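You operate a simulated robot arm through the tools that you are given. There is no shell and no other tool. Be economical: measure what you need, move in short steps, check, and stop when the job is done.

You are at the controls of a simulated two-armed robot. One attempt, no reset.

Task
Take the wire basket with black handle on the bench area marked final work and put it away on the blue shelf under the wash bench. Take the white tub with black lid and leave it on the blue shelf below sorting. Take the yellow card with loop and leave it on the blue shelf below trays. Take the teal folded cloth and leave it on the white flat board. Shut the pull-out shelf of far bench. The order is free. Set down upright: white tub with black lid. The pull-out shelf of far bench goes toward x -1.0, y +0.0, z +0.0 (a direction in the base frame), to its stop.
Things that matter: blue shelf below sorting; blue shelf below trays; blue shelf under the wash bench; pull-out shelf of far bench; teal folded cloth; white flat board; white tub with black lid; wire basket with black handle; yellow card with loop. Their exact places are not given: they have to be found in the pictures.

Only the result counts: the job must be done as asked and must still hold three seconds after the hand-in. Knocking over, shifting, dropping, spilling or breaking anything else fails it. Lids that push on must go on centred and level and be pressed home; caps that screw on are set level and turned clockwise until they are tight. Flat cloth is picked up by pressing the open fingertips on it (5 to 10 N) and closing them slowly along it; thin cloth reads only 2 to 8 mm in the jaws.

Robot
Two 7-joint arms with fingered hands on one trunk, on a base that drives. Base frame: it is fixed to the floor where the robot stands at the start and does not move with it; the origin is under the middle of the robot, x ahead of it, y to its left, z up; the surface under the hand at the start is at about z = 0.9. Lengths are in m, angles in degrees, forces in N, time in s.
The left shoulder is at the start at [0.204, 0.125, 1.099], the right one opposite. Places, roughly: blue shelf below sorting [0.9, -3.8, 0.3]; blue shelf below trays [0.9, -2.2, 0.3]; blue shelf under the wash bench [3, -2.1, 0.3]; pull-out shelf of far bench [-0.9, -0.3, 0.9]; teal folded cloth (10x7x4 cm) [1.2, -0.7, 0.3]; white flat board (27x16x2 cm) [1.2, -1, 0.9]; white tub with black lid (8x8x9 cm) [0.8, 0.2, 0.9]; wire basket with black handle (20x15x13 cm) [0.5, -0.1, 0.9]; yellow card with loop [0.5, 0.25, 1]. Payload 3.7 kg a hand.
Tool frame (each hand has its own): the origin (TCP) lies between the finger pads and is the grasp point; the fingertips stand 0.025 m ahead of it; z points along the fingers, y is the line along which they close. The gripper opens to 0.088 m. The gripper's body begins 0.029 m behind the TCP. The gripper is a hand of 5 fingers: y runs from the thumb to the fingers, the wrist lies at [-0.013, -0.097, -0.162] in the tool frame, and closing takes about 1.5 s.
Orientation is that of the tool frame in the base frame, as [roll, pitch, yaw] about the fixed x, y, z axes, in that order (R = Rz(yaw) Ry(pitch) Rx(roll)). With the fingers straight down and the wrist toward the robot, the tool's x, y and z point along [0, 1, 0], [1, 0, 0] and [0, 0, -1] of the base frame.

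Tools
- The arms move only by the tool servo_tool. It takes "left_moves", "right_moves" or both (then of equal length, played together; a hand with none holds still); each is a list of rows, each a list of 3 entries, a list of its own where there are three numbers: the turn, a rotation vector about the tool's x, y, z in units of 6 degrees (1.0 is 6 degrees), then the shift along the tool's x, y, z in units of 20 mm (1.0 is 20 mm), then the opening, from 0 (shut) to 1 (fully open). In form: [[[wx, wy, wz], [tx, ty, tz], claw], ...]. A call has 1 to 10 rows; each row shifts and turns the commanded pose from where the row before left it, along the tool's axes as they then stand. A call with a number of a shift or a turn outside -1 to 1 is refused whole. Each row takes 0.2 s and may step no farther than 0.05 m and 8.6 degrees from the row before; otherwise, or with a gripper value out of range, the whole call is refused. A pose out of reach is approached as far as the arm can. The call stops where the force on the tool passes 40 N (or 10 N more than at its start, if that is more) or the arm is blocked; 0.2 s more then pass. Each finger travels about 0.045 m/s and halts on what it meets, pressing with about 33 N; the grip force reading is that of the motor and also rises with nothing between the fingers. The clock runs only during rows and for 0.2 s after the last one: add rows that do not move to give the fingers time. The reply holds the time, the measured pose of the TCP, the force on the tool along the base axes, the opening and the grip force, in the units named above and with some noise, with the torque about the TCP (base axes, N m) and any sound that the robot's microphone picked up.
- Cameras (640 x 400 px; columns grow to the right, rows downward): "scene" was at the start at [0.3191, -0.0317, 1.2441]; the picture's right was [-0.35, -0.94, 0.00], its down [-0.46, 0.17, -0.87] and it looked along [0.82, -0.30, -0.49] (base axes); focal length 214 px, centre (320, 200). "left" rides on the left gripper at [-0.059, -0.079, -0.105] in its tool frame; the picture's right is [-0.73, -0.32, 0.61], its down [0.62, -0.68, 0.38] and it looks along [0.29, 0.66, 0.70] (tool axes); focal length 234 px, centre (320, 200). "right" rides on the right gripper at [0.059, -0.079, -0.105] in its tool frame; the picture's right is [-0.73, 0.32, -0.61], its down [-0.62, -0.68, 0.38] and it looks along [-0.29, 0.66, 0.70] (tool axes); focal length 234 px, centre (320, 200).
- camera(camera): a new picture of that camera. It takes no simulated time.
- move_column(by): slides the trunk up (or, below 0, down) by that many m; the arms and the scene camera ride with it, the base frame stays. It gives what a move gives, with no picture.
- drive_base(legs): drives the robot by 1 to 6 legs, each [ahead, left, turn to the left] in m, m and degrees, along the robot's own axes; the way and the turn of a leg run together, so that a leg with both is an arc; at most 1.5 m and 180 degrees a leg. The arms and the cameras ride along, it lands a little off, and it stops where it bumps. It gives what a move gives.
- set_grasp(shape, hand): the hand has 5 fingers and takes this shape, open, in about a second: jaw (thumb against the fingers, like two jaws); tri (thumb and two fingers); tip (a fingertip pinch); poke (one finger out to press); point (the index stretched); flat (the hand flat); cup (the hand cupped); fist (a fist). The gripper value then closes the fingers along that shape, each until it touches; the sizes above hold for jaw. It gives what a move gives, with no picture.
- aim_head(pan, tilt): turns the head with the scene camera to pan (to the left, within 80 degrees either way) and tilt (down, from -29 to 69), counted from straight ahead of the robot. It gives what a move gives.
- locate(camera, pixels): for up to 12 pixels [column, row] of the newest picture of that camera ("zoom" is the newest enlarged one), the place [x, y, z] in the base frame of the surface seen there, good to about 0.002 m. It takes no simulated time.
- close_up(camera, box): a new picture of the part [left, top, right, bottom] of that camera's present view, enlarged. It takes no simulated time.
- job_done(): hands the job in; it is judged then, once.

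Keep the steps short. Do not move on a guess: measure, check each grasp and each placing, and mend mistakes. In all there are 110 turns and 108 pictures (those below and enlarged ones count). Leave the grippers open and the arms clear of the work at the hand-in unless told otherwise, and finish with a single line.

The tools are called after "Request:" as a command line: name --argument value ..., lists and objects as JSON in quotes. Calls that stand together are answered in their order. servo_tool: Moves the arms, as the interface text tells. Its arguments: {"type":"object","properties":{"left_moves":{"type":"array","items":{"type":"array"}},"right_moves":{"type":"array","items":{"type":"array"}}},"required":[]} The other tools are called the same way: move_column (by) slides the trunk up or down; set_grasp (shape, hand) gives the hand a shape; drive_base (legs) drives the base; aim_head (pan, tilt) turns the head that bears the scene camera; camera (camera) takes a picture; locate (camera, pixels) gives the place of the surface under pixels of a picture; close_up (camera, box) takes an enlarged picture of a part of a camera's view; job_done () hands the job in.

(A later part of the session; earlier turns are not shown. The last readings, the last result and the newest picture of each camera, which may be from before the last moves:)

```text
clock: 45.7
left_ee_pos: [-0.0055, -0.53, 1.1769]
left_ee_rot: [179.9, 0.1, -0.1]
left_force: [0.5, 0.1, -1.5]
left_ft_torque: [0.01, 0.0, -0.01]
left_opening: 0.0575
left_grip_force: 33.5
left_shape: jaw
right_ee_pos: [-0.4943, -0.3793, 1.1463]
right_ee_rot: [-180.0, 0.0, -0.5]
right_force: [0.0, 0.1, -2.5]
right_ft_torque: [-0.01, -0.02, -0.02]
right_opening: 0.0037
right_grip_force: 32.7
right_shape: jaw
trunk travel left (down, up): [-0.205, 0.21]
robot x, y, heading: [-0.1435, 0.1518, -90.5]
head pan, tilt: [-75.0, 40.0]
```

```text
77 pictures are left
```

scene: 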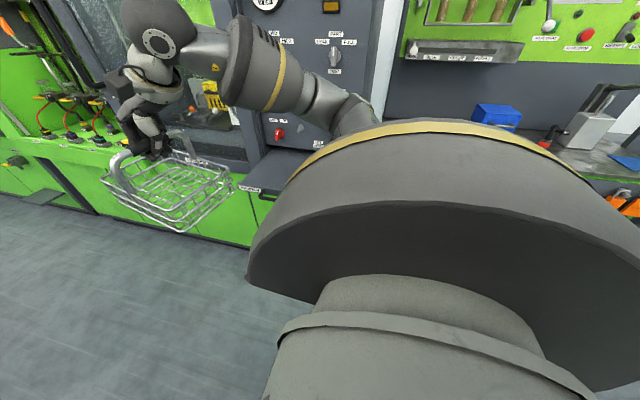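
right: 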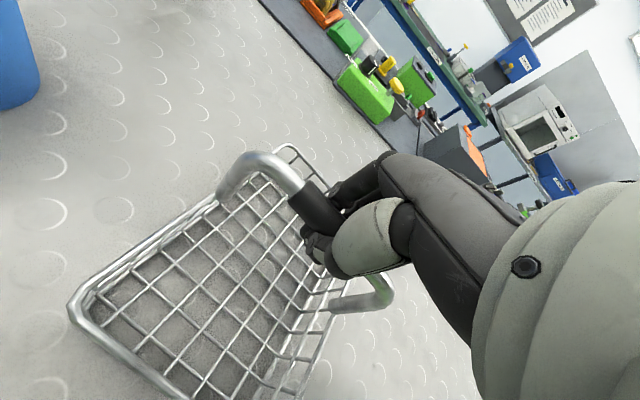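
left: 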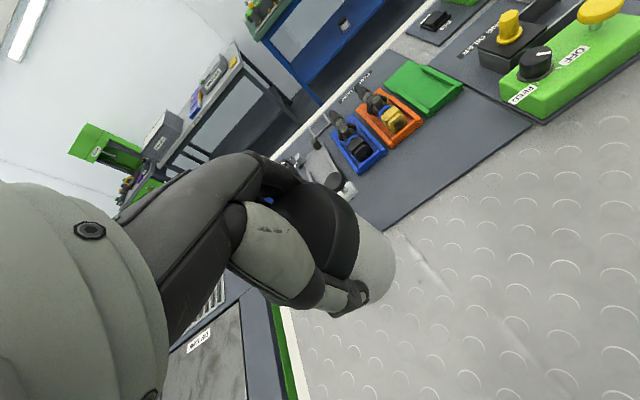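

A dark pull-out shelf edge shows at (260,188). I measure it and zoom.

Request:
locate --camera "scene" --pixels '[[240, 187], [262, 193], [285, 170], [300, 150], [230, 160], [260, 215], [200, 235], [90, 210], [40, 195], [280, 60]]'

Request:
close_up --camera "scene" --box '[160, 90, 360, 250]'

```text
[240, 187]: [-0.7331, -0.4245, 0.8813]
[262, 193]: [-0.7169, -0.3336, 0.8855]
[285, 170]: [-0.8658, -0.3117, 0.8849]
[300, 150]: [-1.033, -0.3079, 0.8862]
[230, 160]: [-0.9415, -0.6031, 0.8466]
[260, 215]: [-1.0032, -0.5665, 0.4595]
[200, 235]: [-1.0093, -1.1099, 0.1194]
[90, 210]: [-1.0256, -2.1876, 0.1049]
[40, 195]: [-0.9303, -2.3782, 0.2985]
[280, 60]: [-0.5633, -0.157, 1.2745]
```

```text
2.50 times, centred on (260, 170) of scene
```

zoom: 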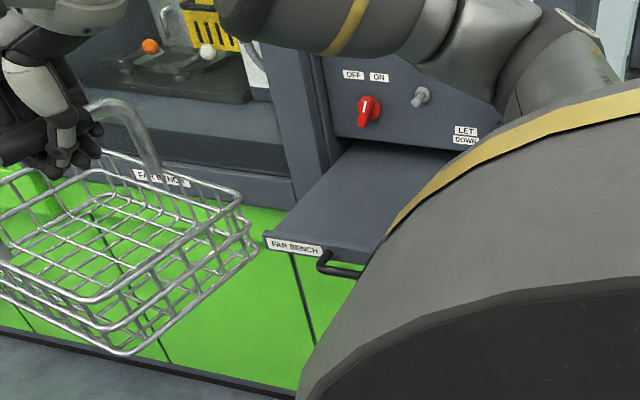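

The shelf's front edge is at x -0.72, y about -0.42 to -0.2, z 0.885; I'll push it later with a free hand. Now I drive along the aisle to y = -1.9 and look at the trays and sorting shelves.

Request:
drive_base --legs '[[1.0, 0, 0], [1.0, 0, 0]]'

Request:
aim_head --pan 60 --tilt 35

Request:
camera --camera "scene"

Request:
aim_head --pan 15 --tilt 20

Request:
camera --camera "scene"

```text
clock: 55.6
left_ee_pos: [-0.0066, -2.5255, 1.1778]
left_ee_rot: [180.0, 0.1, 0.6]
left_force: [0.7, 0.0, -1.3]
left_ft_torque: [-0.02, 0.03, -0.05]
left_opening: 0.0572
left_grip_force: 33.0
left_shape: jaw
right_ee_pos: [-0.4964, -2.38, 1.1462]
right_ee_rot: [179.9, 0.0, -0.1]
right_force: [-0.4, -1.4, -2.5]
right_ft_torque: [0.0, -0.03, 0.02]
right_opening: 0.0035
right_grip_force: 32.6
right_shape: jaw
trunk travel left (down, up): [-0.205, 0.21]
robot x, y, heading: [-0.1551, -1.846, -90.0]
head pan, tilt: [-75.0, 40.0]
```

```text
clock: 57.8
left_ee_pos: [-0.0066, -2.5258, 1.1779]
left_ee_rot: [179.9, 0.1, 0.7]
left_force: [-0.2, 0.1, -1.8]
left_ft_torque: [0.02, -0.01, -0.01]
left_opening: 0.0573
left_grip_force: 32.6
left_shape: jaw
right_ee_pos: [-0.4967, -2.3805, 1.1473]
right_ee_rot: [-180.0, 0.0, 0.0]
right_force: [0.1, -0.1, -2.6]
right_ft_torque: [0.03, 0.02, -0.02]
right_opening: 0.0038
right_grip_force: 32.9
right_shape: jaw
trunk travel left (down, up): [-0.205, 0.21]
robot x, y, heading: [-0.1566, -1.8424, -90.0]
head pan, tilt: [60.0, 35.0]
```

```text
75 pictures are left
```

scene: 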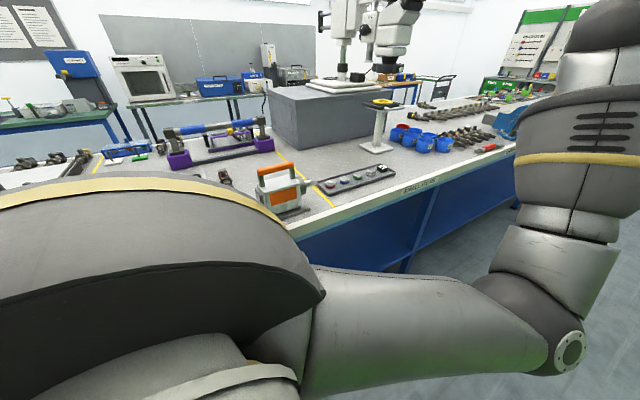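

```text
clock: 58.9
left_ee_pos: [-0.0066, -2.5242, 1.1776]
left_ee_rot: [179.9, 0.1, 0.5]
left_force: [0.1, -0.6, -1.7]
left_ft_torque: [-0.04, -0.01, -0.01]
left_opening: 0.0574
left_grip_force: 33.2
left_shape: jaw
right_ee_pos: [-0.4968, -2.3809, 1.1466]
right_ee_rot: [180.0, 0.1, 0.0]
right_force: [-0.3, 0.0, -2.3]
right_ft_torque: [0.0, 0.01, -0.03]
right_opening: 0.0039
right_grip_force: 33.2
right_shape: jaw
trunk travel left (down, up): [-0.205, 0.21]
robot x, y, heading: [-0.1544, -1.8423, -90.2]
head pan, tilt: [15.0, 20.0]
```

```text
74 pictures are left
```

scene: 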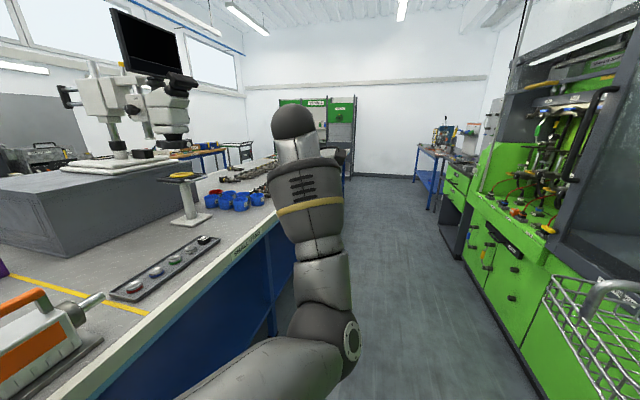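

There's a label on the bench edge at (255,245). I zoom to read the labels.

Request:
close_up --camera "scene" --box '[180, 180, 300, 340]'

Request:
locate --camera "scene" --pixels '[[255, 245], [275, 160], [262, 320], [230, 340], [330, 180], [430, 200], [190, 215], [60, 390]]'

```text
2.50 times, centred on (240, 260) of scene
```

zoom: 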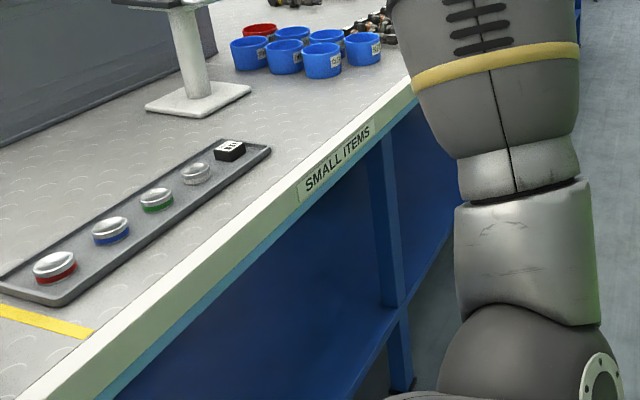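

```text
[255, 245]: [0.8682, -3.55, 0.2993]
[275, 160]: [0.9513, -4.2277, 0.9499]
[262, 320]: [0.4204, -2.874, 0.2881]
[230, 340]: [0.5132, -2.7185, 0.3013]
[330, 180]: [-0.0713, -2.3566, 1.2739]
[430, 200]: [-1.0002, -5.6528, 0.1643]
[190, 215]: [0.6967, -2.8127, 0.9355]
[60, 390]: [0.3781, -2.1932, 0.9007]
```

The shelf under the bench is at z 0.30, its front edge at x 0.42. I drive on to y = -3.8 for the tub.

Request:
drive_base --legs '[[1.0, 0, 0], [0.95, 0, 0]]'

Request:
aim_head --pan 65 --tilt 25

Request:
camera --camera "scene"

Request:
aim_head --pan 20 --tilt 15

Request:
camera --camera "scene"

```text
clock: 68.7
left_ee_pos: [0.0137, -4.4867, 1.1792]
left_ee_rot: [179.9, 0.1, 1.1]
left_force: [-0.3, -0.2, -1.1]
left_ft_torque: [-0.02, 0.02, 0.01]
left_opening: 0.0573
left_grip_force: 33.1
left_shape: jaw
right_ee_pos: [-0.4777, -4.3472, 1.1465]
right_ee_rot: [180.0, 0.0, 0.5]
right_force: [0.5, 0.0, -1.6]
right_ft_torque: [0.01, -0.05, 0.0]
right_opening: 0.0039
right_grip_force: 32.7
right_shape: jaw
trunk travel left (down, up): [-0.205, 0.21]
robot x, y, heading: [-0.1423, -3.81, -89.5]
head pan, tilt: [15.0, 20.0]
```

```text
clock: 69.9
left_ee_pos: [0.0134, -4.4877, 1.178]
left_ee_rot: [179.9, 0.1, 1.2]
left_force: [0.4, 0.0, -1.3]
left_ft_torque: [0.0, 0.04, 0.01]
left_opening: 0.0574
left_grip_force: 33.0
left_shape: jaw
right_ee_pos: [-0.4789, -4.3461, 1.1475]
right_ee_rot: [180.0, 0.0, 0.5]
right_force: [0.4, 0.9, -2.8]
right_ft_torque: [0.02, -0.02, 0.0]
right_opening: 0.0035
right_grip_force: 32.9
right_shape: jaw
trunk travel left (down, up): [-0.205, 0.21]
robot x, y, heading: [-0.1445, -3.8058, -89.3]
head pan, tilt: [65.0, 25.0]
```

```text
72 pictures are left
```

scene: 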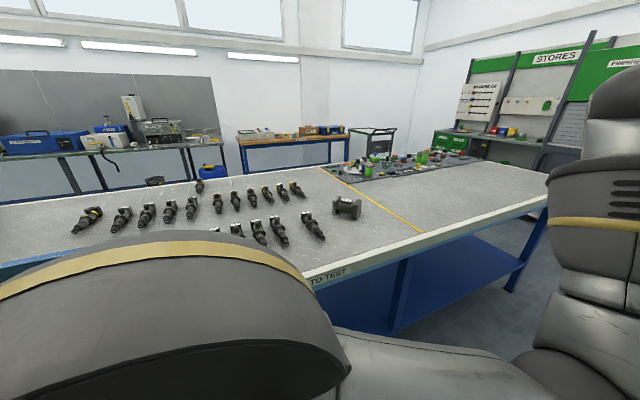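

```text
clock: 71.0
left_ee_pos: [0.0133, -4.4862, 1.1793]
left_ee_rot: [179.8, 0.0, 1.1]
left_force: [0.0, 0.6, -1.9]
left_ft_torque: [0.03, 0.01, 0.04]
left_opening: 0.0573
left_grip_force: 33.1
left_shape: jaw
right_ee_pos: [-0.4784, -4.3468, 1.1467]
right_ee_rot: [180.0, 0.0, 0.4]
right_force: [-0.3, -0.7, -2.7]
right_ft_torque: [0.06, 0.0, -0.01]
right_opening: 0.0032
right_grip_force: 33.1
right_shape: jaw
trunk travel left (down, up): [-0.205, 0.21]
robot x, y, heading: [-0.1446, -3.8077, -89.4]
head pan, tilt: [20.0, 15.0]
```

```text
71 pictures are left
```

scene: 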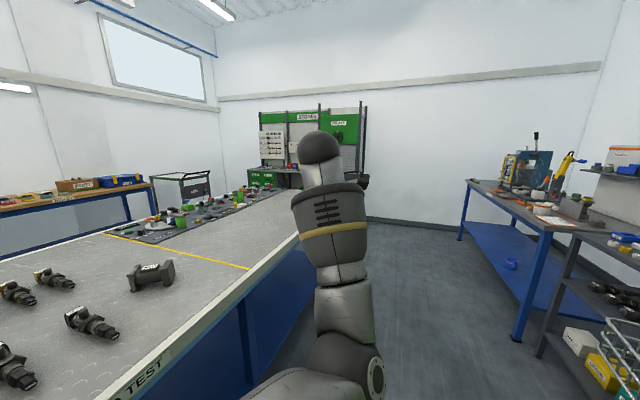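

I turn left 90° to face the bench (held items pass above 1.03 m, the bench items here are low), then back off.

Request:
drive_base --legs '[[0, 0, 45], [0, 0, 44], [-0.25, 0, 0]]'

Request:
aim_head --pan 0 --tilt 40

Request:
camera --camera "scene"

Request:
aim_head --pan 50 --tilt 30

Request:
camera --camera "scene"

```text
clock: 75.0
left_ee_pos: [0.5499, -3.8053, 1.1825]
left_ee_rot: [179.6, 0.3, 78.1]
left_force: [0.2, 0.3, -1.6]
left_ft_torque: [-0.01, 0.02, 0.0]
left_opening: 0.0567
left_grip_force: 32.8
left_shape: jaw
right_ee_pos: [0.3133, -4.2477, 1.1458]
right_ee_rot: [-179.9, -0.1, 78.6]
right_force: [-0.7, 0.4, -1.9]
right_ft_torque: [0.02, 0.02, 0.0]
right_opening: 0.0033
right_grip_force: 32.5
right_shape: jaw
trunk travel left (down, up): [-0.205, 0.21]
robot x, y, heading: [-0.1477, -3.8081, -11.5]
head pan, tilt: [20.0, 15.0]
stopped in leg 2: the robot was blocked; the commanded pose is now the measured one
```

```text
clock: 75.9
left_ee_pos: [0.5494, -3.8075, 1.1828]
left_ee_rot: [179.6, 0.1, 78.2]
left_force: [0.4, 0.3, -3.3]
left_ft_torque: [-0.02, 0.0, -0.02]
left_opening: 0.0569
left_grip_force: 33.7
left_shape: jaw
right_ee_pos: [0.3127, -4.248, 1.1468]
right_ee_rot: [179.9, -0.2, 78.7]
right_force: [0.6, -0.4, -2.9]
right_ft_torque: [0.01, 0.03, 0.02]
right_opening: 0.0033
right_grip_force: 33.1
right_shape: jaw
trunk travel left (down, up): [-0.205, 0.21]
robot x, y, heading: [-0.1422, -3.8103, -11.6]
head pan, tilt: [0.0, 40.0]
```

```text
70 pictures are left
```

scene: 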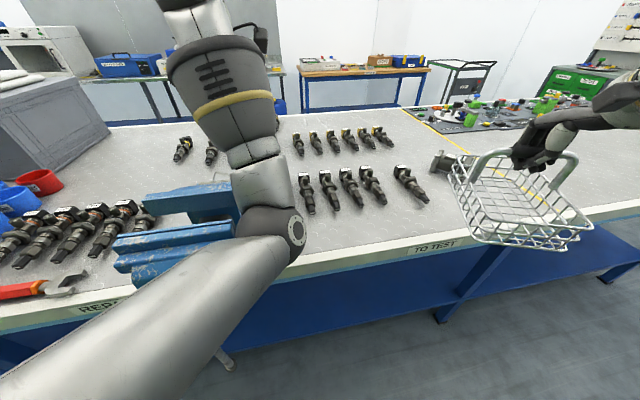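

```text
clock: 77.1
left_ee_pos: [0.5503, -3.8059, 1.1831]
left_ee_rot: [179.6, 0.2, 78.1]
left_force: [0.8, -1.1, -2.4]
left_ft_torque: [-0.01, -0.03, 0.0]
left_opening: 0.0571
left_grip_force: 32.4
left_shape: jaw
right_ee_pos: [0.3135, -4.2489, 1.1466]
right_ee_rot: [-180.0, -0.1, 78.7]
right_force: [-0.4, 0.3, -2.4]
right_ft_torque: [-0.03, -0.03, 0.03]
right_opening: 0.0034
right_grip_force: 33.4
right_shape: jaw
trunk travel left (down, up): [-0.205, 0.21]
robot x, y, heading: [-0.143, -3.8078, -11.6]
head pan, tilt: [50.0, 30.0]
```

```text
69 pictures are left
```

scene: 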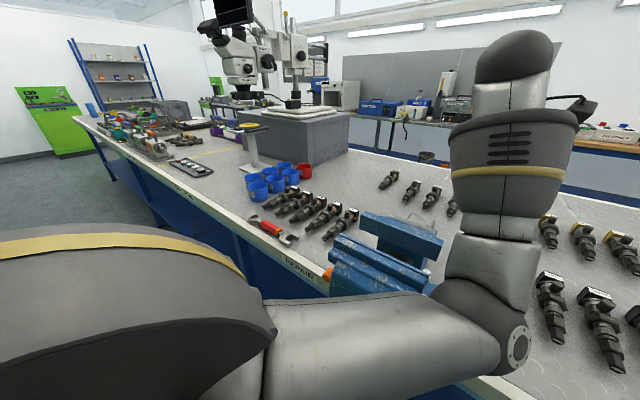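

The left elbow met the blue vise at about (210,230). I turn back a few degrees, then back off before turning fully to face the bench.

Request:
drive_base --legs '[[0, 0, -4], [-0.25, -0.05, 0], [0, 0, 15]]'

Request:
aim_head --pan 0 --tilt 40

Request:
camera --camera "scene"

```text
clock: 80.3
left_ee_pos: [0.2844, -3.651, 1.1808]
left_ee_rot: [179.6, 0.4, 89.3]
left_force: [0.0, 0.7, -1.6]
left_ft_torque: [-0.03, 0.0, 0.02]
left_opening: 0.057
left_grip_force: 33.0
left_shape: jaw
right_ee_pos: [0.1368, -4.1313, 1.1468]
right_ee_rot: [180.0, 0.0, 89.7]
right_force: [-0.5, 0.1, -2.0]
right_ft_torque: [0.0, 0.03, -0.02]
right_opening: 0.0034
right_grip_force: 33.3
right_shape: jaw
trunk travel left (down, up): [-0.205, 0.21]
robot x, y, heading: [-0.3983, -3.7904, -0.5]
head pan, tilt: [50.0, 30.0]
```

```text
clock: 81.5
left_ee_pos: [0.2839, -3.6519, 1.181]
left_ee_rot: [179.6, 0.4, 89.3]
left_force: [0.0, 1.4, -0.9]
left_ft_torque: [0.01, 0.0, -0.01]
left_opening: 0.0573
left_grip_force: 32.7
left_shape: jaw
right_ee_pos: [0.1354, -4.132, 1.146]
right_ee_rot: [180.0, 0.0, 89.7]
right_force: [0.2, 0.1, -2.5]
right_ft_torque: [0.0, 0.01, -0.01]
right_opening: 0.0034
right_grip_force: 32.7
right_shape: jaw
trunk travel left (down, up): [-0.205, 0.21]
robot x, y, heading: [-0.3955, -3.7927, -0.3]
head pan, tilt: [0.0, 40.0]
```

```text
68 pictures are left
```

scene: 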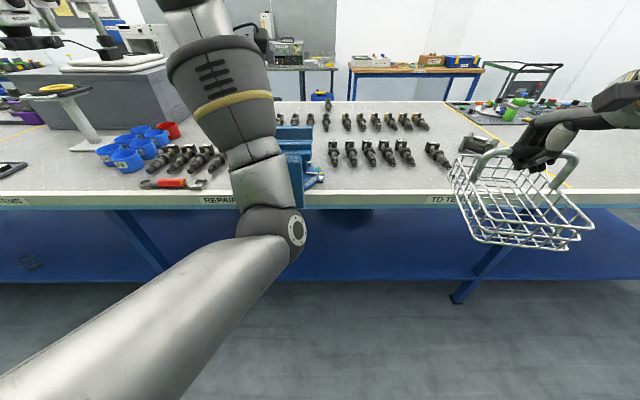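

I now see the shelf (blue, rows 210–285), with legs near (140,240) and (480,270). I measure it.

Request:
locate --camera "scene" --pixels '[[135, 230], [495, 255], [370, 275], [370, 230], [200, 270], [500, 275], [450, 200], [295, 190], [240, 200], [390, 270], [30, 262], [560, 185]]'

Request:
close_up --camera "scene" --box '[0, 180, 240, 300]'

```text
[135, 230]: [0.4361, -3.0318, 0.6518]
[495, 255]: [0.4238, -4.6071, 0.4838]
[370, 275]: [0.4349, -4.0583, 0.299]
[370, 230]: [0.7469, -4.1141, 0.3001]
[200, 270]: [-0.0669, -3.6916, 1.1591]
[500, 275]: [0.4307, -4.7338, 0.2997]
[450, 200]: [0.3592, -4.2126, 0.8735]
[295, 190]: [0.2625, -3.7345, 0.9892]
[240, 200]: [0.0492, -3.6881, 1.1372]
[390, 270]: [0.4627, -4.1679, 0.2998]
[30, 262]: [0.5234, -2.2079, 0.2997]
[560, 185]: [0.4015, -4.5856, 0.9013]
```

```text
2.67 times, centred on (120, 240) of scene
```

zoom: 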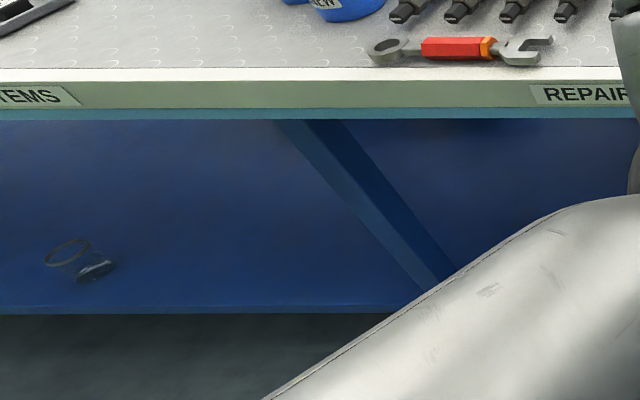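

The sorting shelf spans y -3.03 to -4.6, front x 0.43, top z 0.30. The vise overhangs at y -3.73, so I shift right to y -4.1, then bring the left hand back and lower while raising the basket.

Request:
drive_base --legs '[[0, -0.33, 0]]'

Request:
servo_tool --left_moves '[[[0, 0, 0], [0, -0.3, 1], 0], [[0, 0, 0], [0, -0.8, 1], 0], [[0, 0, 0], [0, -1, 0.6], 0], [[0, 0, 0], [0, -1, 0.5], 0], [[0, 0, 0], [0, -1, 0.5], 0], [[0, 0, 0], [0, -1, 0.5], 0], [[0, 0, 0], [0, -1, 0.5], 0], [[0, 0, 0], [0, -1, 0.5], 0], [[0, 0, 0], [0, -0.5, 1], 0], [[0, 0, 0], [0, -0.5, 1], 0]]' --right_moves '[[[0, 0, 0], [0, 0, -1], 0], [[0, 0, 0], [0, 0, -1], 0], [[0, 0, 0], [0, 0, -1], 0], [[0, 0, 0], [0, 0, -1], 0], [[0, 0, 0], [0, 0, -1], 0], [[0, 0, 0], [0, 0, -1], 0], [[0, 0, 0], [0, 0, -1], 0], [[0, 0, 0], [0, 0, 0], 0], [[0, 0, 0], [0, 0, 0], 0], [[0, 0, 0], [0, 0, 0], 0]]'

Request:
camera --camera "scene"

```text
clock: 85.0
left_ee_pos: [0.2825, -3.9832, 1.1817]
left_ee_rot: [179.5, 0.3, 89.3]
left_force: [-0.5, -0.1, -1.2]
left_ft_torque: [0.0, -0.01, 0.01]
left_opening: 0.0571
left_grip_force: 33.0
left_shape: jaw
right_ee_pos: [0.1341, -4.4629, 1.1464]
right_ee_rot: [179.9, 0.0, 89.7]
right_force: [-0.5, 0.1, -3.1]
right_ft_torque: [0.04, 0.05, 0.0]
right_opening: 0.0036
right_grip_force: 32.8
right_shape: jaw
trunk travel left (down, up): [-0.205, 0.21]
robot x, y, heading: [-0.4015, -4.1208, -0.6]
head pan, tilt: [0.0, 40.0]
```

```text
clock: 87.2
left_ee_pos: [0.2116, -3.9808, 1.0459]
left_ee_rot: [179.6, 0.3, 89.4]
left_force: [-0.2, 0.3, -1.5]
left_ft_torque: [-0.04, 0.01, 0.03]
left_opening: 0.0566
left_grip_force: 33.1
left_shape: jaw
left hand out of reach, approached as far as the arm can: row 2, 3, 4, 5, 6, 7, 8
right_ee_pos: [0.1344, -4.4626, 1.2872]
right_ee_rot: [-180.0, 0.0, 89.8]
right_force: [0.4, 0.0, -2.2]
right_ft_torque: [-0.03, 0.02, 0.0]
right_opening: 0.0033
right_grip_force: 32.9
right_shape: jaw
trunk travel left (down, up): [-0.205, 0.21]
robot x, y, heading: [-0.3993, -4.1232, -0.2]
head pan, tilt: [0.0, 40.0]
```

```text
66 pictures are left
```

scene: 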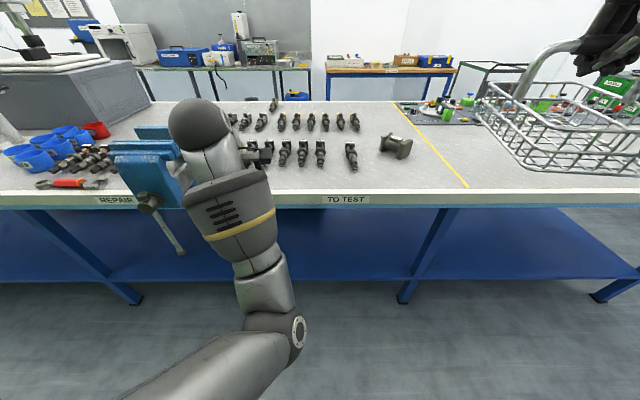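

Now I lower the trunk 0.2 m; the left hand stays in front of the bench edge and the basket stays above bench height.

Request:
move_column --by -0.2

Request:
servo_tool --left_moves '[[[0, 0, 0], [0, 0, 1], 0], [[0, 0, 0], [0, 0, 1], 0], [[0, 0, 0], [0, 0, 1], 0], [[0, 0, 0], [0, 0, 1], 0], [[0, 0, 0], [0, 0, 1], 0], [[0, 0, 0], [0, 0, 1], 0], [[0, 0, 0], [0, 0, 1], 0], [[0, 0, 0], [0, 0, 1], 0], [[0, 0, 0], [0, 0, 1], 0], [[0, 0, 0], [0, 0, 1], 0]]' --right_moves '[[[0, 0, 0], [0, 0, -0.5], 0], [[0, 0, 0], [0, 0, -0.5], 0], [[0, 0, 0], [0, 0, -0.5], 0], [[0, 0, 0], [0, 0, -0.5], 0], [[0, 0, 0], [0, 0, -0.5], 0], [[0, 0, 0], [0, 0, -0.5], 0], [[0, 0, 0], [0, 0, -0.5], 0], [[0, 0, 0], [0, 0, -0.5], 0], [[0, 0, 0], [0, 0, 0], 0], [[0, 0, 0], [0, 0, 0], 0]]'

Request:
servo_tool --left_moves '[[[0, 0, 0], [0, 0, 1], 0], [[0, 0, 0], [0, 0, 1], 0], [[0, 0, 0], [0, 0, 1], 0], [[0, 0, 0], [0, 0, 1], 0], [[0, 0, 0], [0, 0, 1], 0], [[0, 0, 0], [0, 0, 1], 0], [[0, 0, 0], [0, 0, 1], 0], [[0, 0, 0], [0, 0, 1], 0], [[0, 0, 0], [0, 0, 0.8], 0]]'

Request:
camera --camera "scene"

```text
clock: 89.3
left_ee_pos: [0.1961, -3.9793, 0.6112]
left_ee_rot: [-147.8, 0.4, 89.6]
left_force: [0.3, 1.2, -1.3]
left_ft_torque: [-0.02, -0.02, -0.03]
left_opening: 0.0568
left_grip_force: 33.0
left_shape: jaw
right_ee_pos: [0.1334, -4.464, 1.0867]
right_ee_rot: [179.9, 0.0, 89.7]
right_force: [0.2, -0.5, -1.8]
right_ft_torque: [0.0, 0.04, -0.01]
right_opening: 0.0034
right_grip_force: 33.3
right_shape: jaw
trunk travel left (down, up): [-0.005, 0.41]
robot x, y, heading: [-0.398, -4.1196, -0.5]
head pan, tilt: [0.0, 40.0]
```

```text
clock: 91.5
left_ee_pos: [0.0893, -3.9792, 0.4408]
left_ee_rot: [-147.8, 0.5, 89.7]
left_force: [0.0, -0.1, -1.1]
left_ft_torque: [0.01, -0.01, -0.02]
left_opening: 0.0566
left_grip_force: 33.0
left_shape: jaw
right_ee_pos: [0.1543, -4.4677, 1.1204]
right_ee_rot: [179.7, -0.2, 89.9]
right_force: [-0.2, -0.8, -3.3]
right_ft_torque: [-0.01, 0.01, 0.0]
right_opening: 0.0034
right_grip_force: 33.2
right_shape: jaw
right hand out of reach, approached as far as the arm can: row 3, 4, 5, 6, 7, 8
trunk travel left (down, up): [-0.005, 0.41]
robot x, y, heading: [-0.4016, -4.1198, -0.1]
head pan, tilt: [0.0, 40.0]
```

```text
clock: 93.1
left_ee_pos: [0.1062, -3.9918, 0.3991]
left_ee_rot: [-162.2, 1.5, 90.6]
left_force: [-0.7, 0.3, -1.3]
left_ft_torque: [0.01, 0.0, 0.03]
left_opening: 0.0568
left_grip_force: 33.2
left_shape: jaw
right_ee_pos: [0.1475, -4.4692, 1.1231]
right_ee_rot: [179.3, -0.2, 90.0]
right_force: [-0.4, 0.3, -1.1]
right_ft_torque: [0.05, 0.03, -0.01]
right_opening: 0.0031
right_grip_force: 32.6
right_shape: jaw
trunk travel left (down, up): [-0.005, 0.41]
robot x, y, heading: [-0.3981, -4.1212, -0.1]
head pan, tilt: [0.0, 40.0]
stopped in row 8 (left hand): the arm was blocked; the commanded pose is now the measured one
```

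```text
65 pictures are left
```

scene: 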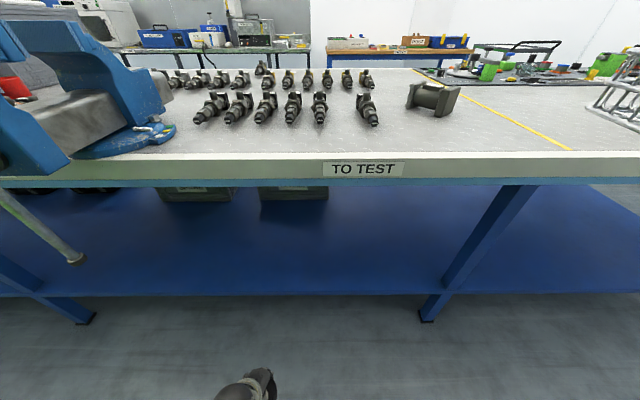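

The left hand is low in front of the shelf (z 0.40) but tilted 18°. I level it while moving it forward and up a bit, then look.

Request:
servo_tool --left_moves '[[[0, 0, 0], [0, 0.8, -0.8], 0], [[-0.75, 0, 0], [0, 0.8, -0.8], 0], [[-0.75, 0, 0], [0, 0.8, -0.8], 0], [[-0.75, 0, 0], [0, 0.8, -0.5], 0], [[-0.75, 0, 0], [0, 0.8, 0], 0], [[0, 0, 0], [0, 0.8, 0], 0]]'

Request:
aim_head --pan 10 --tilt 65

Request:
camera --camera "scene"

Request:
camera --camera "left"

```text
clock: 94.5
left_ee_pos: [0.2111, -3.9819, 0.4264]
left_ee_rot: [-178.9, 0.8, 90.9]
left_force: [-0.6, -0.4, -2.9]
left_ft_torque: [-0.02, -0.02, -0.06]
left_opening: 0.0568
left_grip_force: 33.1
left_shape: jaw
right_ee_pos: [0.1531, -4.4674, 1.12]
right_ee_rot: [180.0, -0.1, 90.0]
right_force: [3.0, 0.3, -3.6]
right_ft_torque: [-0.01, 0.19, 0.0]
right_opening: 0.0033
right_grip_force: 32.9
right_shape: jaw
trunk travel left (down, up): [-0.005, 0.41]
robot x, y, heading: [-0.3958, -4.1238, -0.4]
head pan, tilt: [0.0, 40.0]
```

```text
clock: 95.4
left_ee_pos: [0.2101, -3.983, 0.4271]
left_ee_rot: [-179.1, 1.1, 90.5]
left_force: [0.0, 0.2, -1.2]
left_ft_torque: [0.02, 0.01, 0.02]
left_opening: 0.0563
left_grip_force: 32.6
left_shape: jaw
right_ee_pos: [0.1511, -4.4686, 1.1229]
right_ee_rot: [179.6, -0.2, 89.9]
right_force: [0.4, 0.5, -2.1]
right_ft_torque: [0.03, 0.0, -0.02]
right_opening: 0.0028
right_grip_force: 33.0
right_shape: jaw
trunk travel left (down, up): [-0.005, 0.41]
robot x, y, heading: [-0.4011, -4.1248, -0.1]
head pan, tilt: [10.0, 65.0]
```

```text
64 pictures are left
```

scene: 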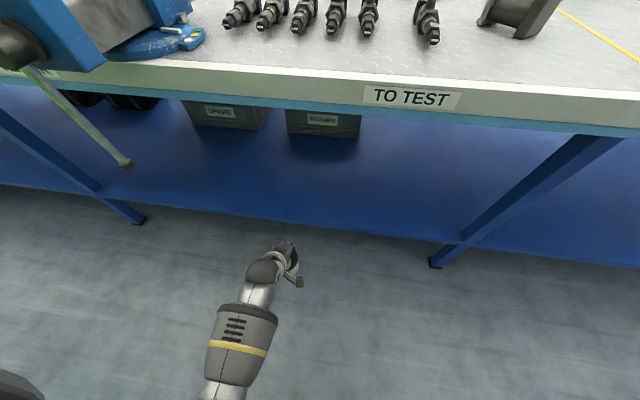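

```text
63 pictures are left
```

left: 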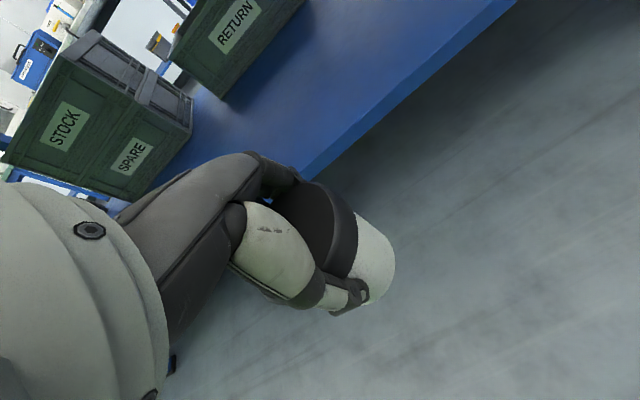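

Level now, with the tub bottom at 0.358, above the shelf. I check where the vise handle hangs, then drive 0.25 m ahead.

Request:
locate --camera "scene" --pixels '[[125, 163], [75, 115], [180, 35], [330, 130], [330, 215], [237, 350], [222, 390], [455, 230]]'

Request:
drive_base --legs '[[0.25, 0, 0]]'

Request:
camera --camera "scene"

```text
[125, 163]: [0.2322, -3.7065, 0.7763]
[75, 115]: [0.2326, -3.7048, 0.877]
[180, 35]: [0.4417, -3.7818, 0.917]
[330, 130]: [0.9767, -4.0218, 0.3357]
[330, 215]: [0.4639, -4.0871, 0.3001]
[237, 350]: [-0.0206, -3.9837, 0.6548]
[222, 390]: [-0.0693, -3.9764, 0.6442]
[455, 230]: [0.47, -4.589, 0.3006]
```

```text
clock: 97.2
left_ee_pos: [0.4591, -3.9867, 0.4273]
left_ee_rot: [-179.0, 1.2, 90.6]
left_force: [-1.1, -1.3, -1.4]
left_ft_torque: [-0.02, 0.01, 0.0]
left_opening: 0.0564
left_grip_force: 33.2
left_shape: jaw
right_ee_pos: [0.3992, -4.4698, 1.1227]
right_ee_rot: [179.6, -0.2, 89.8]
right_force: [0.9, -0.6, -2.0]
right_ft_torque: [0.01, 0.0, 0.01]
right_opening: 0.0031
right_grip_force: 32.6
right_shape: jaw
trunk travel left (down, up): [-0.005, 0.41]
robot x, y, heading: [-0.15, -4.1199, -0.4]
head pan, tilt: [10.0, 65.0]
```

```text
62 pictures are left
```

scene: 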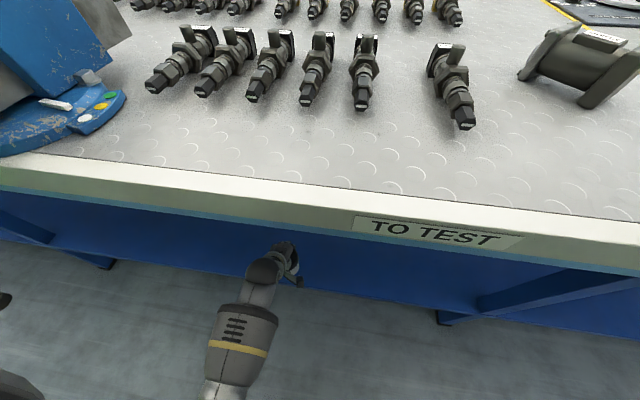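

All clear. I reach forward 0.1 m to x 0.56, then lower slowly until the tub touches the shelf (expected TCP z about 0.369).

Request:
servo_tool --left_moves '[[[-0.17, 0, 0], [0, 1, 0], 0], [[0, 0, 0], [0, 1, 0], 0], [[0, 0, 0], [0, 1, 0], 0], [[0, 0, 0], [0, 1, 0], 0], [[0, 0, 0], [0, 1, 0], 0], [[0, 0, 0], [0, 0, 0.8], 0], [[0, 0, 0], [0, 0, 0.8], 0], [[0, 0, 0], [0, 0, 0.5], 0], [[0, 0, 0], [0, 0, 0], 0]]'

Request:
camera --camera "left"

```text
clock: 99.2
left_ee_pos: [0.5588, -3.9852, 0.3816]
left_ee_rot: [-179.7, 1.4, 90.6]
left_force: [-1.2, -0.2, -0.2]
left_ft_torque: [-0.01, -0.11, 0.01]
left_opening: 0.0563
left_grip_force: 32.5
left_shape: jaw
right_ee_pos: [0.4023, -4.4684, 1.12]
right_ee_rot: [179.8, -0.1, 89.8]
right_force: [-0.1, -0.2, -2.6]
right_ft_torque: [0.0, 0.05, 0.02]
right_opening: 0.0031
right_grip_force: 32.9
right_shape: jaw
trunk travel left (down, up): [-0.005, 0.41]
robot x, y, heading: [-0.1551, -4.1229, -0.6]
head pan, tilt: [10.0, 65.0]
```

```text
61 pictures are left
```

left: 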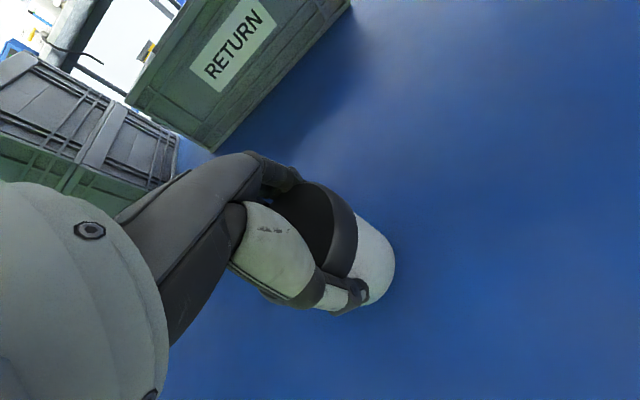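

The weight reading has nearly vanished at z 0.382, so contact is close. I descend in 4 mm steps.

Request:
servo_tool --left_moves '[[[0, 0, 0], [0, 0, 0.2], 0], [[0, 0, 0], [0, 0, 0], 0]]'

Request:
servo_tool --left_moves '[[[0, 0, 0], [0, 0, 0.2], 0], [[0, 0, 0], [0, 0, 0], 0]]'

```text
clock: 99.8
left_ee_pos: [0.5595, -3.9853, 0.3786]
left_ee_rot: [-179.9, 1.3, 90.6]
left_force: [-1.1, 0.3, -1.6]
left_ft_torque: [-0.05, -0.01, 0.0]
left_opening: 0.0565
left_grip_force: 33.1
left_shape: jaw
right_ee_pos: [0.4036, -4.4686, 1.1198]
right_ee_rot: [179.8, -0.1, 89.9]
right_force: [-0.8, -0.3, -1.7]
right_ft_torque: [0.0, 0.04, -0.02]
right_opening: 0.0031
right_grip_force: 32.9
right_shape: jaw
trunk travel left (down, up): [-0.005, 0.41]
robot x, y, heading: [-0.1497, -4.1236, -0.8]
head pan, tilt: [10.0, 65.0]
```

```text
clock: 100.4
left_ee_pos: [0.5592, -3.9849, 0.3736]
left_ee_rot: [-179.7, 1.3, 90.5]
left_force: [-1.4, 0.7, -2.2]
left_ft_torque: [-0.04, -0.07, 0.01]
left_opening: 0.0562
left_grip_force: 32.9
left_shape: jaw
right_ee_pos: [0.4026, -4.469, 1.1206]
right_ee_rot: [179.8, -0.1, 89.8]
right_force: [-1.1, -1.5, -1.6]
right_ft_torque: [0.05, 0.05, -0.02]
right_opening: 0.0029
right_grip_force: 33.2
right_shape: jaw
trunk travel left (down, up): [-0.005, 0.41]
robot x, y, heading: [-0.1507, -4.1235, -0.3]
head pan, tilt: [10.0, 65.0]
```

Still hanging. I keep lowering in 3 mm steps until the force shows contact.

Request:
servo_tool --left_moves '[[[0, 0, 0], [0, 0, 0.15], 0], [[0, 0, 0], [0, 0, 0], 0]]'

Request:
servo_tool --left_moves '[[[0, 0, 0], [0, 0, 0.15], 0], [[0, 0, 0], [0, 0, 0], 0]]'

```text
clock: 101.0
left_ee_pos: [0.5585, -3.9872, 0.3692]
left_ee_rot: [-179.6, 1.2, 90.5]
left_force: [-0.3, 0.8, -2.3]
left_ft_torque: [-0.04, -0.07, 0.02]
left_opening: 0.0565
left_grip_force: 33.5
left_shape: jaw
right_ee_pos: [0.402, -4.4691, 1.1197]
right_ee_rot: [179.8, -0.1, 89.8]
right_force: [-0.1, -0.2, -1.1]
right_ft_torque: [0.05, 0.0, -0.01]
right_opening: 0.0031
right_grip_force: 33.2
right_shape: jaw
trunk travel left (down, up): [-0.005, 0.41]
robot x, y, heading: [-0.1516, -4.1217, -0.4]
head pan, tilt: [10.0, 65.0]
```

```text
clock: 101.6
left_ee_pos: [0.5594, -3.9868, 0.3677]
left_ee_rot: [-179.8, 1.3, 90.6]
left_force: [0.4, -1.1, 3.3]
left_ft_torque: [0.04, 0.03, 0.0]
left_opening: 0.0562
left_grip_force: 32.7
left_shape: jaw
right_ee_pos: [0.4019, -4.4691, 1.1201]
right_ee_rot: [179.8, -0.1, 89.9]
right_force: [0.2, -0.5, -2.3]
right_ft_torque: [-0.06, 0.02, 0.01]
right_opening: 0.003
right_grip_force: 32.6
right_shape: jaw
trunk travel left (down, up): [-0.005, 0.41]
robot x, y, heading: [-0.1456, -4.128, -0.5]
head pan, tilt: [10.0, 65.0]
```

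Contact (+3.3 N) at z 0.368. I open and then lift straight up 0.1 m.

Request:
servo_tool --left_moves '[[[0, 0, 0], [0, 0, 0], 1], [[0, 0, 0], [0, 0, 0], 1], [[0, 0, 0], [0, 0, 0], 1], [[0, 0, 0], [0, 0, 0], 1], [[0, 0, 0], [0, 0, -0.5], 1], [[0, 0, 0], [0, 0, -1], 1], [[0, 0, 0], [0, 0, -1], 1], [[0, 0, 0], [0, 0, -1], 1], [[0, 0, 0], [0, 0, -1], 1], [[0, 0, 0], [0, 0, -0.5], 1]]'

Request:
camera --camera "left"

```text
clock: 103.8
left_ee_pos: [0.5582, -3.9863, 0.4667]
left_ee_rot: [-179.8, 1.3, 90.5]
left_force: [-1.4, 0.7, -0.3]
left_ft_torque: [0.02, -0.1, -0.01]
left_opening: 0.0878
left_grip_force: 0.1
left_shape: jaw
right_ee_pos: [0.4029, -4.4698, 1.1199]
right_ee_rot: [179.8, -0.1, 89.8]
right_force: [-0.5, -0.3, -1.7]
right_ft_torque: [0.05, 0.02, 0.0]
right_opening: 0.003
right_grip_force: 33.4
right_shape: jaw
trunk travel left (down, up): [-0.005, 0.41]
robot x, y, heading: [-0.1493, -4.1229, -0.4]
head pan, tilt: [10.0, 65.0]
```

```text
60 pictures are left
```

left: 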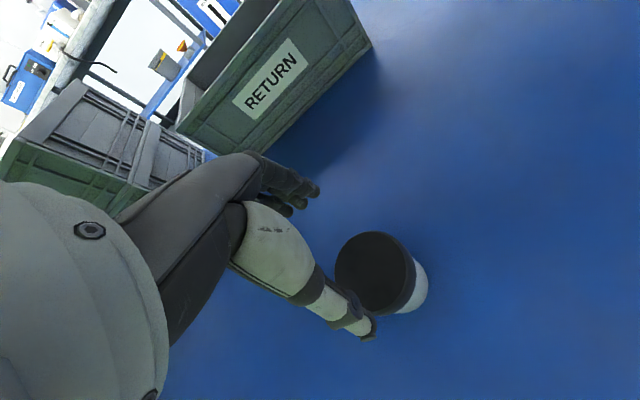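

The tub stands upright on the shelf. I pull the hand back, back off 0.3 m, and look for the route around the bench end.

Request:
servo_tool --left_moves '[[[0, 0, 0], [0, -1, 0], 1], [[0, 0, 0], [0, -1, 0], 1], [[0, 0, 0], [0, -1, 0], 1], [[0, 0, 0], [0, -1, 0], 1], [[0, 0, 0], [0, -1, 0], 1]]'

Request:
drive_base --legs '[[-0.28, 0, 0]]'

Request:
aim_head --pan -35 --tilt 20

Request:
camera --camera "scene"

Request:
locate --camera "scene" --pixels '[[200, 300], [400, 250], [450, 250], [350, 130], [420, 150], [500, 200], [300, 150], [250, 150], [200, 120], [560, 200], [100, 150], [350, 220]]'

```text
clock: 105.0
left_ee_pos: [0.4597, -3.9864, 0.4684]
left_ee_rot: [-179.8, 1.3, 90.4]
left_force: [-1.1, 0.2, 0.5]
left_ft_torque: [0.01, -0.09, 0.01]
left_opening: 0.0879
left_grip_force: 0.1
left_shape: jaw
right_ee_pos: [0.4029, -4.4687, 1.1192]
right_ee_rot: [179.8, -0.1, 89.8]
right_force: [0.7, -0.3, -1.6]
right_ft_torque: [0.02, 0.04, 0.01]
right_opening: 0.0032
right_grip_force: 33.3
right_shape: jaw
trunk travel left (down, up): [-0.005, 0.41]
robot x, y, heading: [-0.148, -4.1264, -0.4]
head pan, tilt: [10.0, 65.0]
```

```text
clock: 107.0
left_ee_pos: [0.1816, -3.9853, 0.4678]
left_ee_rot: [-179.8, 1.3, 90.5]
left_force: [1.5, 0.6, 1.4]
left_ft_torque: [0.0, 0.1, -0.02]
left_opening: 0.0881
left_grip_force: 0.0
left_shape: jaw
right_ee_pos: [0.1237, -4.4661, 1.1207]
right_ee_rot: [179.8, 0.0, 89.8]
right_force: [-1.2, -0.2, -1.7]
right_ft_torque: [-0.02, 0.01, -0.01]
right_opening: 0.0031
right_grip_force: 33.5
right_shape: jaw
trunk travel left (down, up): [-0.005, 0.41]
robot x, y, heading: [-0.4314, -4.1225, -0.3]
head pan, tilt: [10.0, 65.0]
```

```text
clock: 108.1
left_ee_pos: [0.183, -3.9845, 0.4678]
left_ee_rot: [-179.8, 1.3, 90.5]
left_force: [0.1, 0.0, -0.5]
left_ft_torque: [0.02, 0.04, 0.0]
left_opening: 0.0878
left_grip_force: 0.1
left_shape: jaw
right_ee_pos: [0.1247, -4.4677, 1.1199]
right_ee_rot: [179.9, 0.0, 89.8]
right_force: [-0.1, 0.4, -2.6]
right_ft_torque: [0.0, 0.01, -0.01]
right_opening: 0.0032
right_grip_force: 32.8
right_shape: jaw
trunk travel left (down, up): [-0.005, 0.41]
robot x, y, heading: [-0.4309, -4.1221, -0.3]
head pan, tilt: [-35.0, 20.0]
```

```text
59 pictures are left
```

scene: 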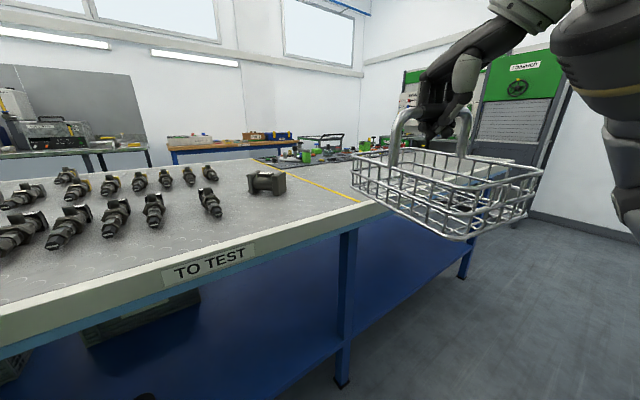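

```text
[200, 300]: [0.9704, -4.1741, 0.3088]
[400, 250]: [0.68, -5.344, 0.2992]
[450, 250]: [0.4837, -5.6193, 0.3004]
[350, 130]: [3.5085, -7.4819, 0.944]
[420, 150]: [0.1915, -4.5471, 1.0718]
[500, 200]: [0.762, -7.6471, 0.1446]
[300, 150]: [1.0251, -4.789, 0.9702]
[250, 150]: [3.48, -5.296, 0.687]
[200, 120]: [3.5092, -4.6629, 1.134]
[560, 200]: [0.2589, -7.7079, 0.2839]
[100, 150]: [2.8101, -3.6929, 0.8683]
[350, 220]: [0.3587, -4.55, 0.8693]
```

Bench row ends at y about -6.1, and the walls are at x 3.5 and y -7.65. I strafe right along the aisle, keeping my heading, to y about -6.8 in steps.

Request:
drive_base --legs '[[0.1, 0, 0], [0, -1.3, 0]]'

Request:
aim_head --pan -60 --tilt 30

Request:
camera --camera "scene"

Request:
locate --camera "scene" --pixels '[[60, 200], [150, 130], [200, 150], [250, 150], [300, 180], [350, 200], [450, 200], [550, 200], [600, 250], [100, 250]]'

```text
clock: 120.4
left_ee_pos: [0.273, -5.2753, 0.468]
left_ee_rot: [-179.8, 1.3, 90.8]
left_force: [0.0, 0.2, 0.0]
left_ft_torque: [0.02, 0.0, -0.03]
left_opening: 0.088
left_grip_force: 0.0
left_shape: jaw
right_ee_pos: [0.2166, -5.7597, 1.1199]
right_ee_rot: [179.8, -0.1, 89.9]
right_force: [0.2, -0.3, -1.6]
right_ft_torque: [-0.01, 0.02, 0.0]
right_opening: 0.0033
right_grip_force: 33.2
right_shape: jaw
trunk travel left (down, up): [-0.005, 0.41]
robot x, y, heading: [-0.338, -5.4146, -0.2]
head pan, tilt: [-35.0, 20.0]
```

```text
clock: 121.3
left_ee_pos: [0.2729, -5.2749, 0.4676]
left_ee_rot: [-179.8, 1.2, 90.6]
left_force: [-0.2, -0.3, 0.2]
left_ft_torque: [-0.02, 0.01, -0.03]
left_opening: 0.0878
left_grip_force: 0.1
left_shape: jaw
right_ee_pos: [0.2166, -5.7587, 1.1192]
right_ee_rot: [179.8, -0.1, 89.9]
right_force: [0.9, 0.2, -2.9]
right_ft_torque: [0.02, 0.01, -0.01]
right_opening: 0.0032
right_grip_force: 33.1
right_shape: jaw
trunk travel left (down, up): [-0.005, 0.41]
robot x, y, heading: [-0.3371, -5.4093, -0.5]
head pan, tilt: [-60.0, 30.0]
```

```text
58 pictures are left
```

scene: 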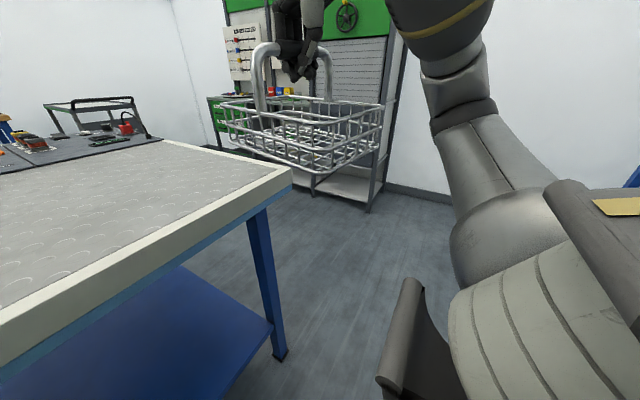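

```text
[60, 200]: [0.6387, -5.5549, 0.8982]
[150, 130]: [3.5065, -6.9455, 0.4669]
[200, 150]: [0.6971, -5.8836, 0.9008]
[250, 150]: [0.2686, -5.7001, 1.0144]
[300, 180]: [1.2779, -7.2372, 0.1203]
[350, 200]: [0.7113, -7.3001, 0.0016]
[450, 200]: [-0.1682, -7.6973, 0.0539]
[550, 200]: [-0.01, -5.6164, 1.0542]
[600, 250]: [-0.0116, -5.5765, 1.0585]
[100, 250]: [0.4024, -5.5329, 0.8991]
```

The gap between the bench end (y about -6.1) and the stores rack (y about -7.25) is about 1.1 m. I bring the basket 0.12 m inward and strafe to y = -6.66.

Request:
servo_tool --right_moves '[[[0, 0, 0], [1, 0, 0], 0], [[0, 0, 0], [1, 0, 0], 0], [[0, 0, 0], [1, 0, 0], 0], [[0, 0, 0], [1, 0, 0], 0], [[0, 0, 0], [1, 0, 0], 0], [[0, 0, 0], [1, 0, 0], 0]]'

Request:
drive_base --legs '[[0, -1.25, 0]]'

Request:
aim_head --pan -10 --tilt 35

Request:
camera --camera "scene"

Request:
locate --camera "scene" --pixels '[[100, 200], [180, 170], [200, 230], [240, 130], [300, 150], [400, 150], [450, 220], [500, 200], [560, 250], [330, 250], [60, 250], [600, 150]]'

```text
clock: 122.7
left_ee_pos: [0.2733, -5.276, 0.4673]
left_ee_rot: [-179.9, 1.3, 90.7]
left_force: [0.2, 0.1, 0.1]
left_ft_torque: [-0.02, 0.01, -0.02]
left_opening: 0.088
left_grip_force: 0.2
left_shape: jaw
right_ee_pos: [0.2225, -5.6405, 1.1074]
right_ee_rot: [179.9, -0.2, 90.0]
right_force: [0.0, 0.2, -2.4]
right_ft_torque: [0.01, 0.06, -0.01]
right_opening: 0.003
right_grip_force: 33.2
right_shape: jaw
right hand out of reach, approached as far as the arm can: row 3, 5
trunk travel left (down, up): [-0.005, 0.41]
robot x, y, heading: [-0.3408, -5.4161, -0.3]
head pan, tilt: [-60.0, 30.0]
```

```text
clock: 133.9
left_ee_pos: [0.2671, -6.5255, 0.4682]
left_ee_rot: [-179.9, 1.3, 90.7]
left_force: [-0.3, 0.2, 0.1]
left_ft_torque: [-0.01, 0.0, 0.0]
left_opening: 0.0878
left_grip_force: 0.0
left_shape: jaw
right_ee_pos: [0.2155, -6.8901, 1.1078]
right_ee_rot: [179.8, -0.1, 89.9]
right_force: [0.1, -0.3, -1.8]
right_ft_torque: [-0.01, 0.01, -0.02]
right_opening: 0.003
right_grip_force: 32.9
right_shape: jaw
trunk travel left (down, up): [-0.005, 0.41]
robot x, y, heading: [-0.3445, -6.6594, -0.5]
head pan, tilt: [-60.0, 30.0]
```

```text
clock: 135.1
left_ee_pos: [0.2663, -6.5257, 0.4674]
left_ee_rot: [-179.8, 1.3, 90.6]
left_force: [0.0, -0.7, -0.2]
left_ft_torque: [-0.02, -0.01, 0.03]
left_opening: 0.0877
left_grip_force: 0.0
left_shape: jaw
right_ee_pos: [0.2145, -6.8897, 1.1089]
right_ee_rot: [179.8, -0.2, 89.9]
right_force: [-0.2, 0.3, -2.4]
right_ft_torque: [0.02, 0.04, 0.02]
right_opening: 0.0034
right_grip_force: 32.9
right_shape: jaw
trunk travel left (down, up): [-0.005, 0.41]
robot x, y, heading: [-0.3469, -6.6602, -0.2]
head pan, tilt: [-10.0, 35.0]
```

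```text
57 pictures are left
```

scene: 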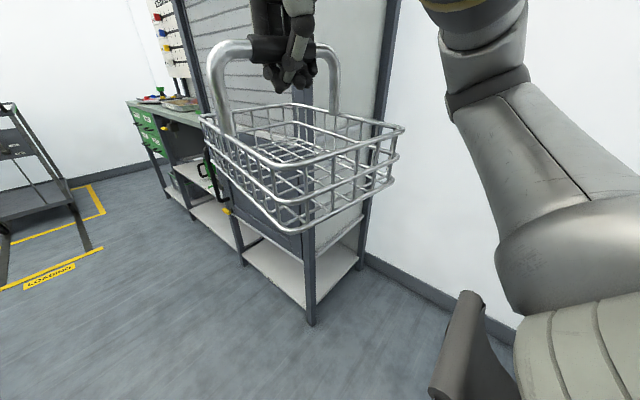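

```text
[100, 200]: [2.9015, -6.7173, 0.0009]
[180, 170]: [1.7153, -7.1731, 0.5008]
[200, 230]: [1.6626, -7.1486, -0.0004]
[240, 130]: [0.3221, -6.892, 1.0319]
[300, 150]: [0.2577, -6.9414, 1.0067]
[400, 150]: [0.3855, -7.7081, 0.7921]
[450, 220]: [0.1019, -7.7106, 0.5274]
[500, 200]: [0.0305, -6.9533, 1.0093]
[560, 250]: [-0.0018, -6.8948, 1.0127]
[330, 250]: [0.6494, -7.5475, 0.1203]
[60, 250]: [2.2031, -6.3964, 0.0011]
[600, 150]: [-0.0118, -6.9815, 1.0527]
```

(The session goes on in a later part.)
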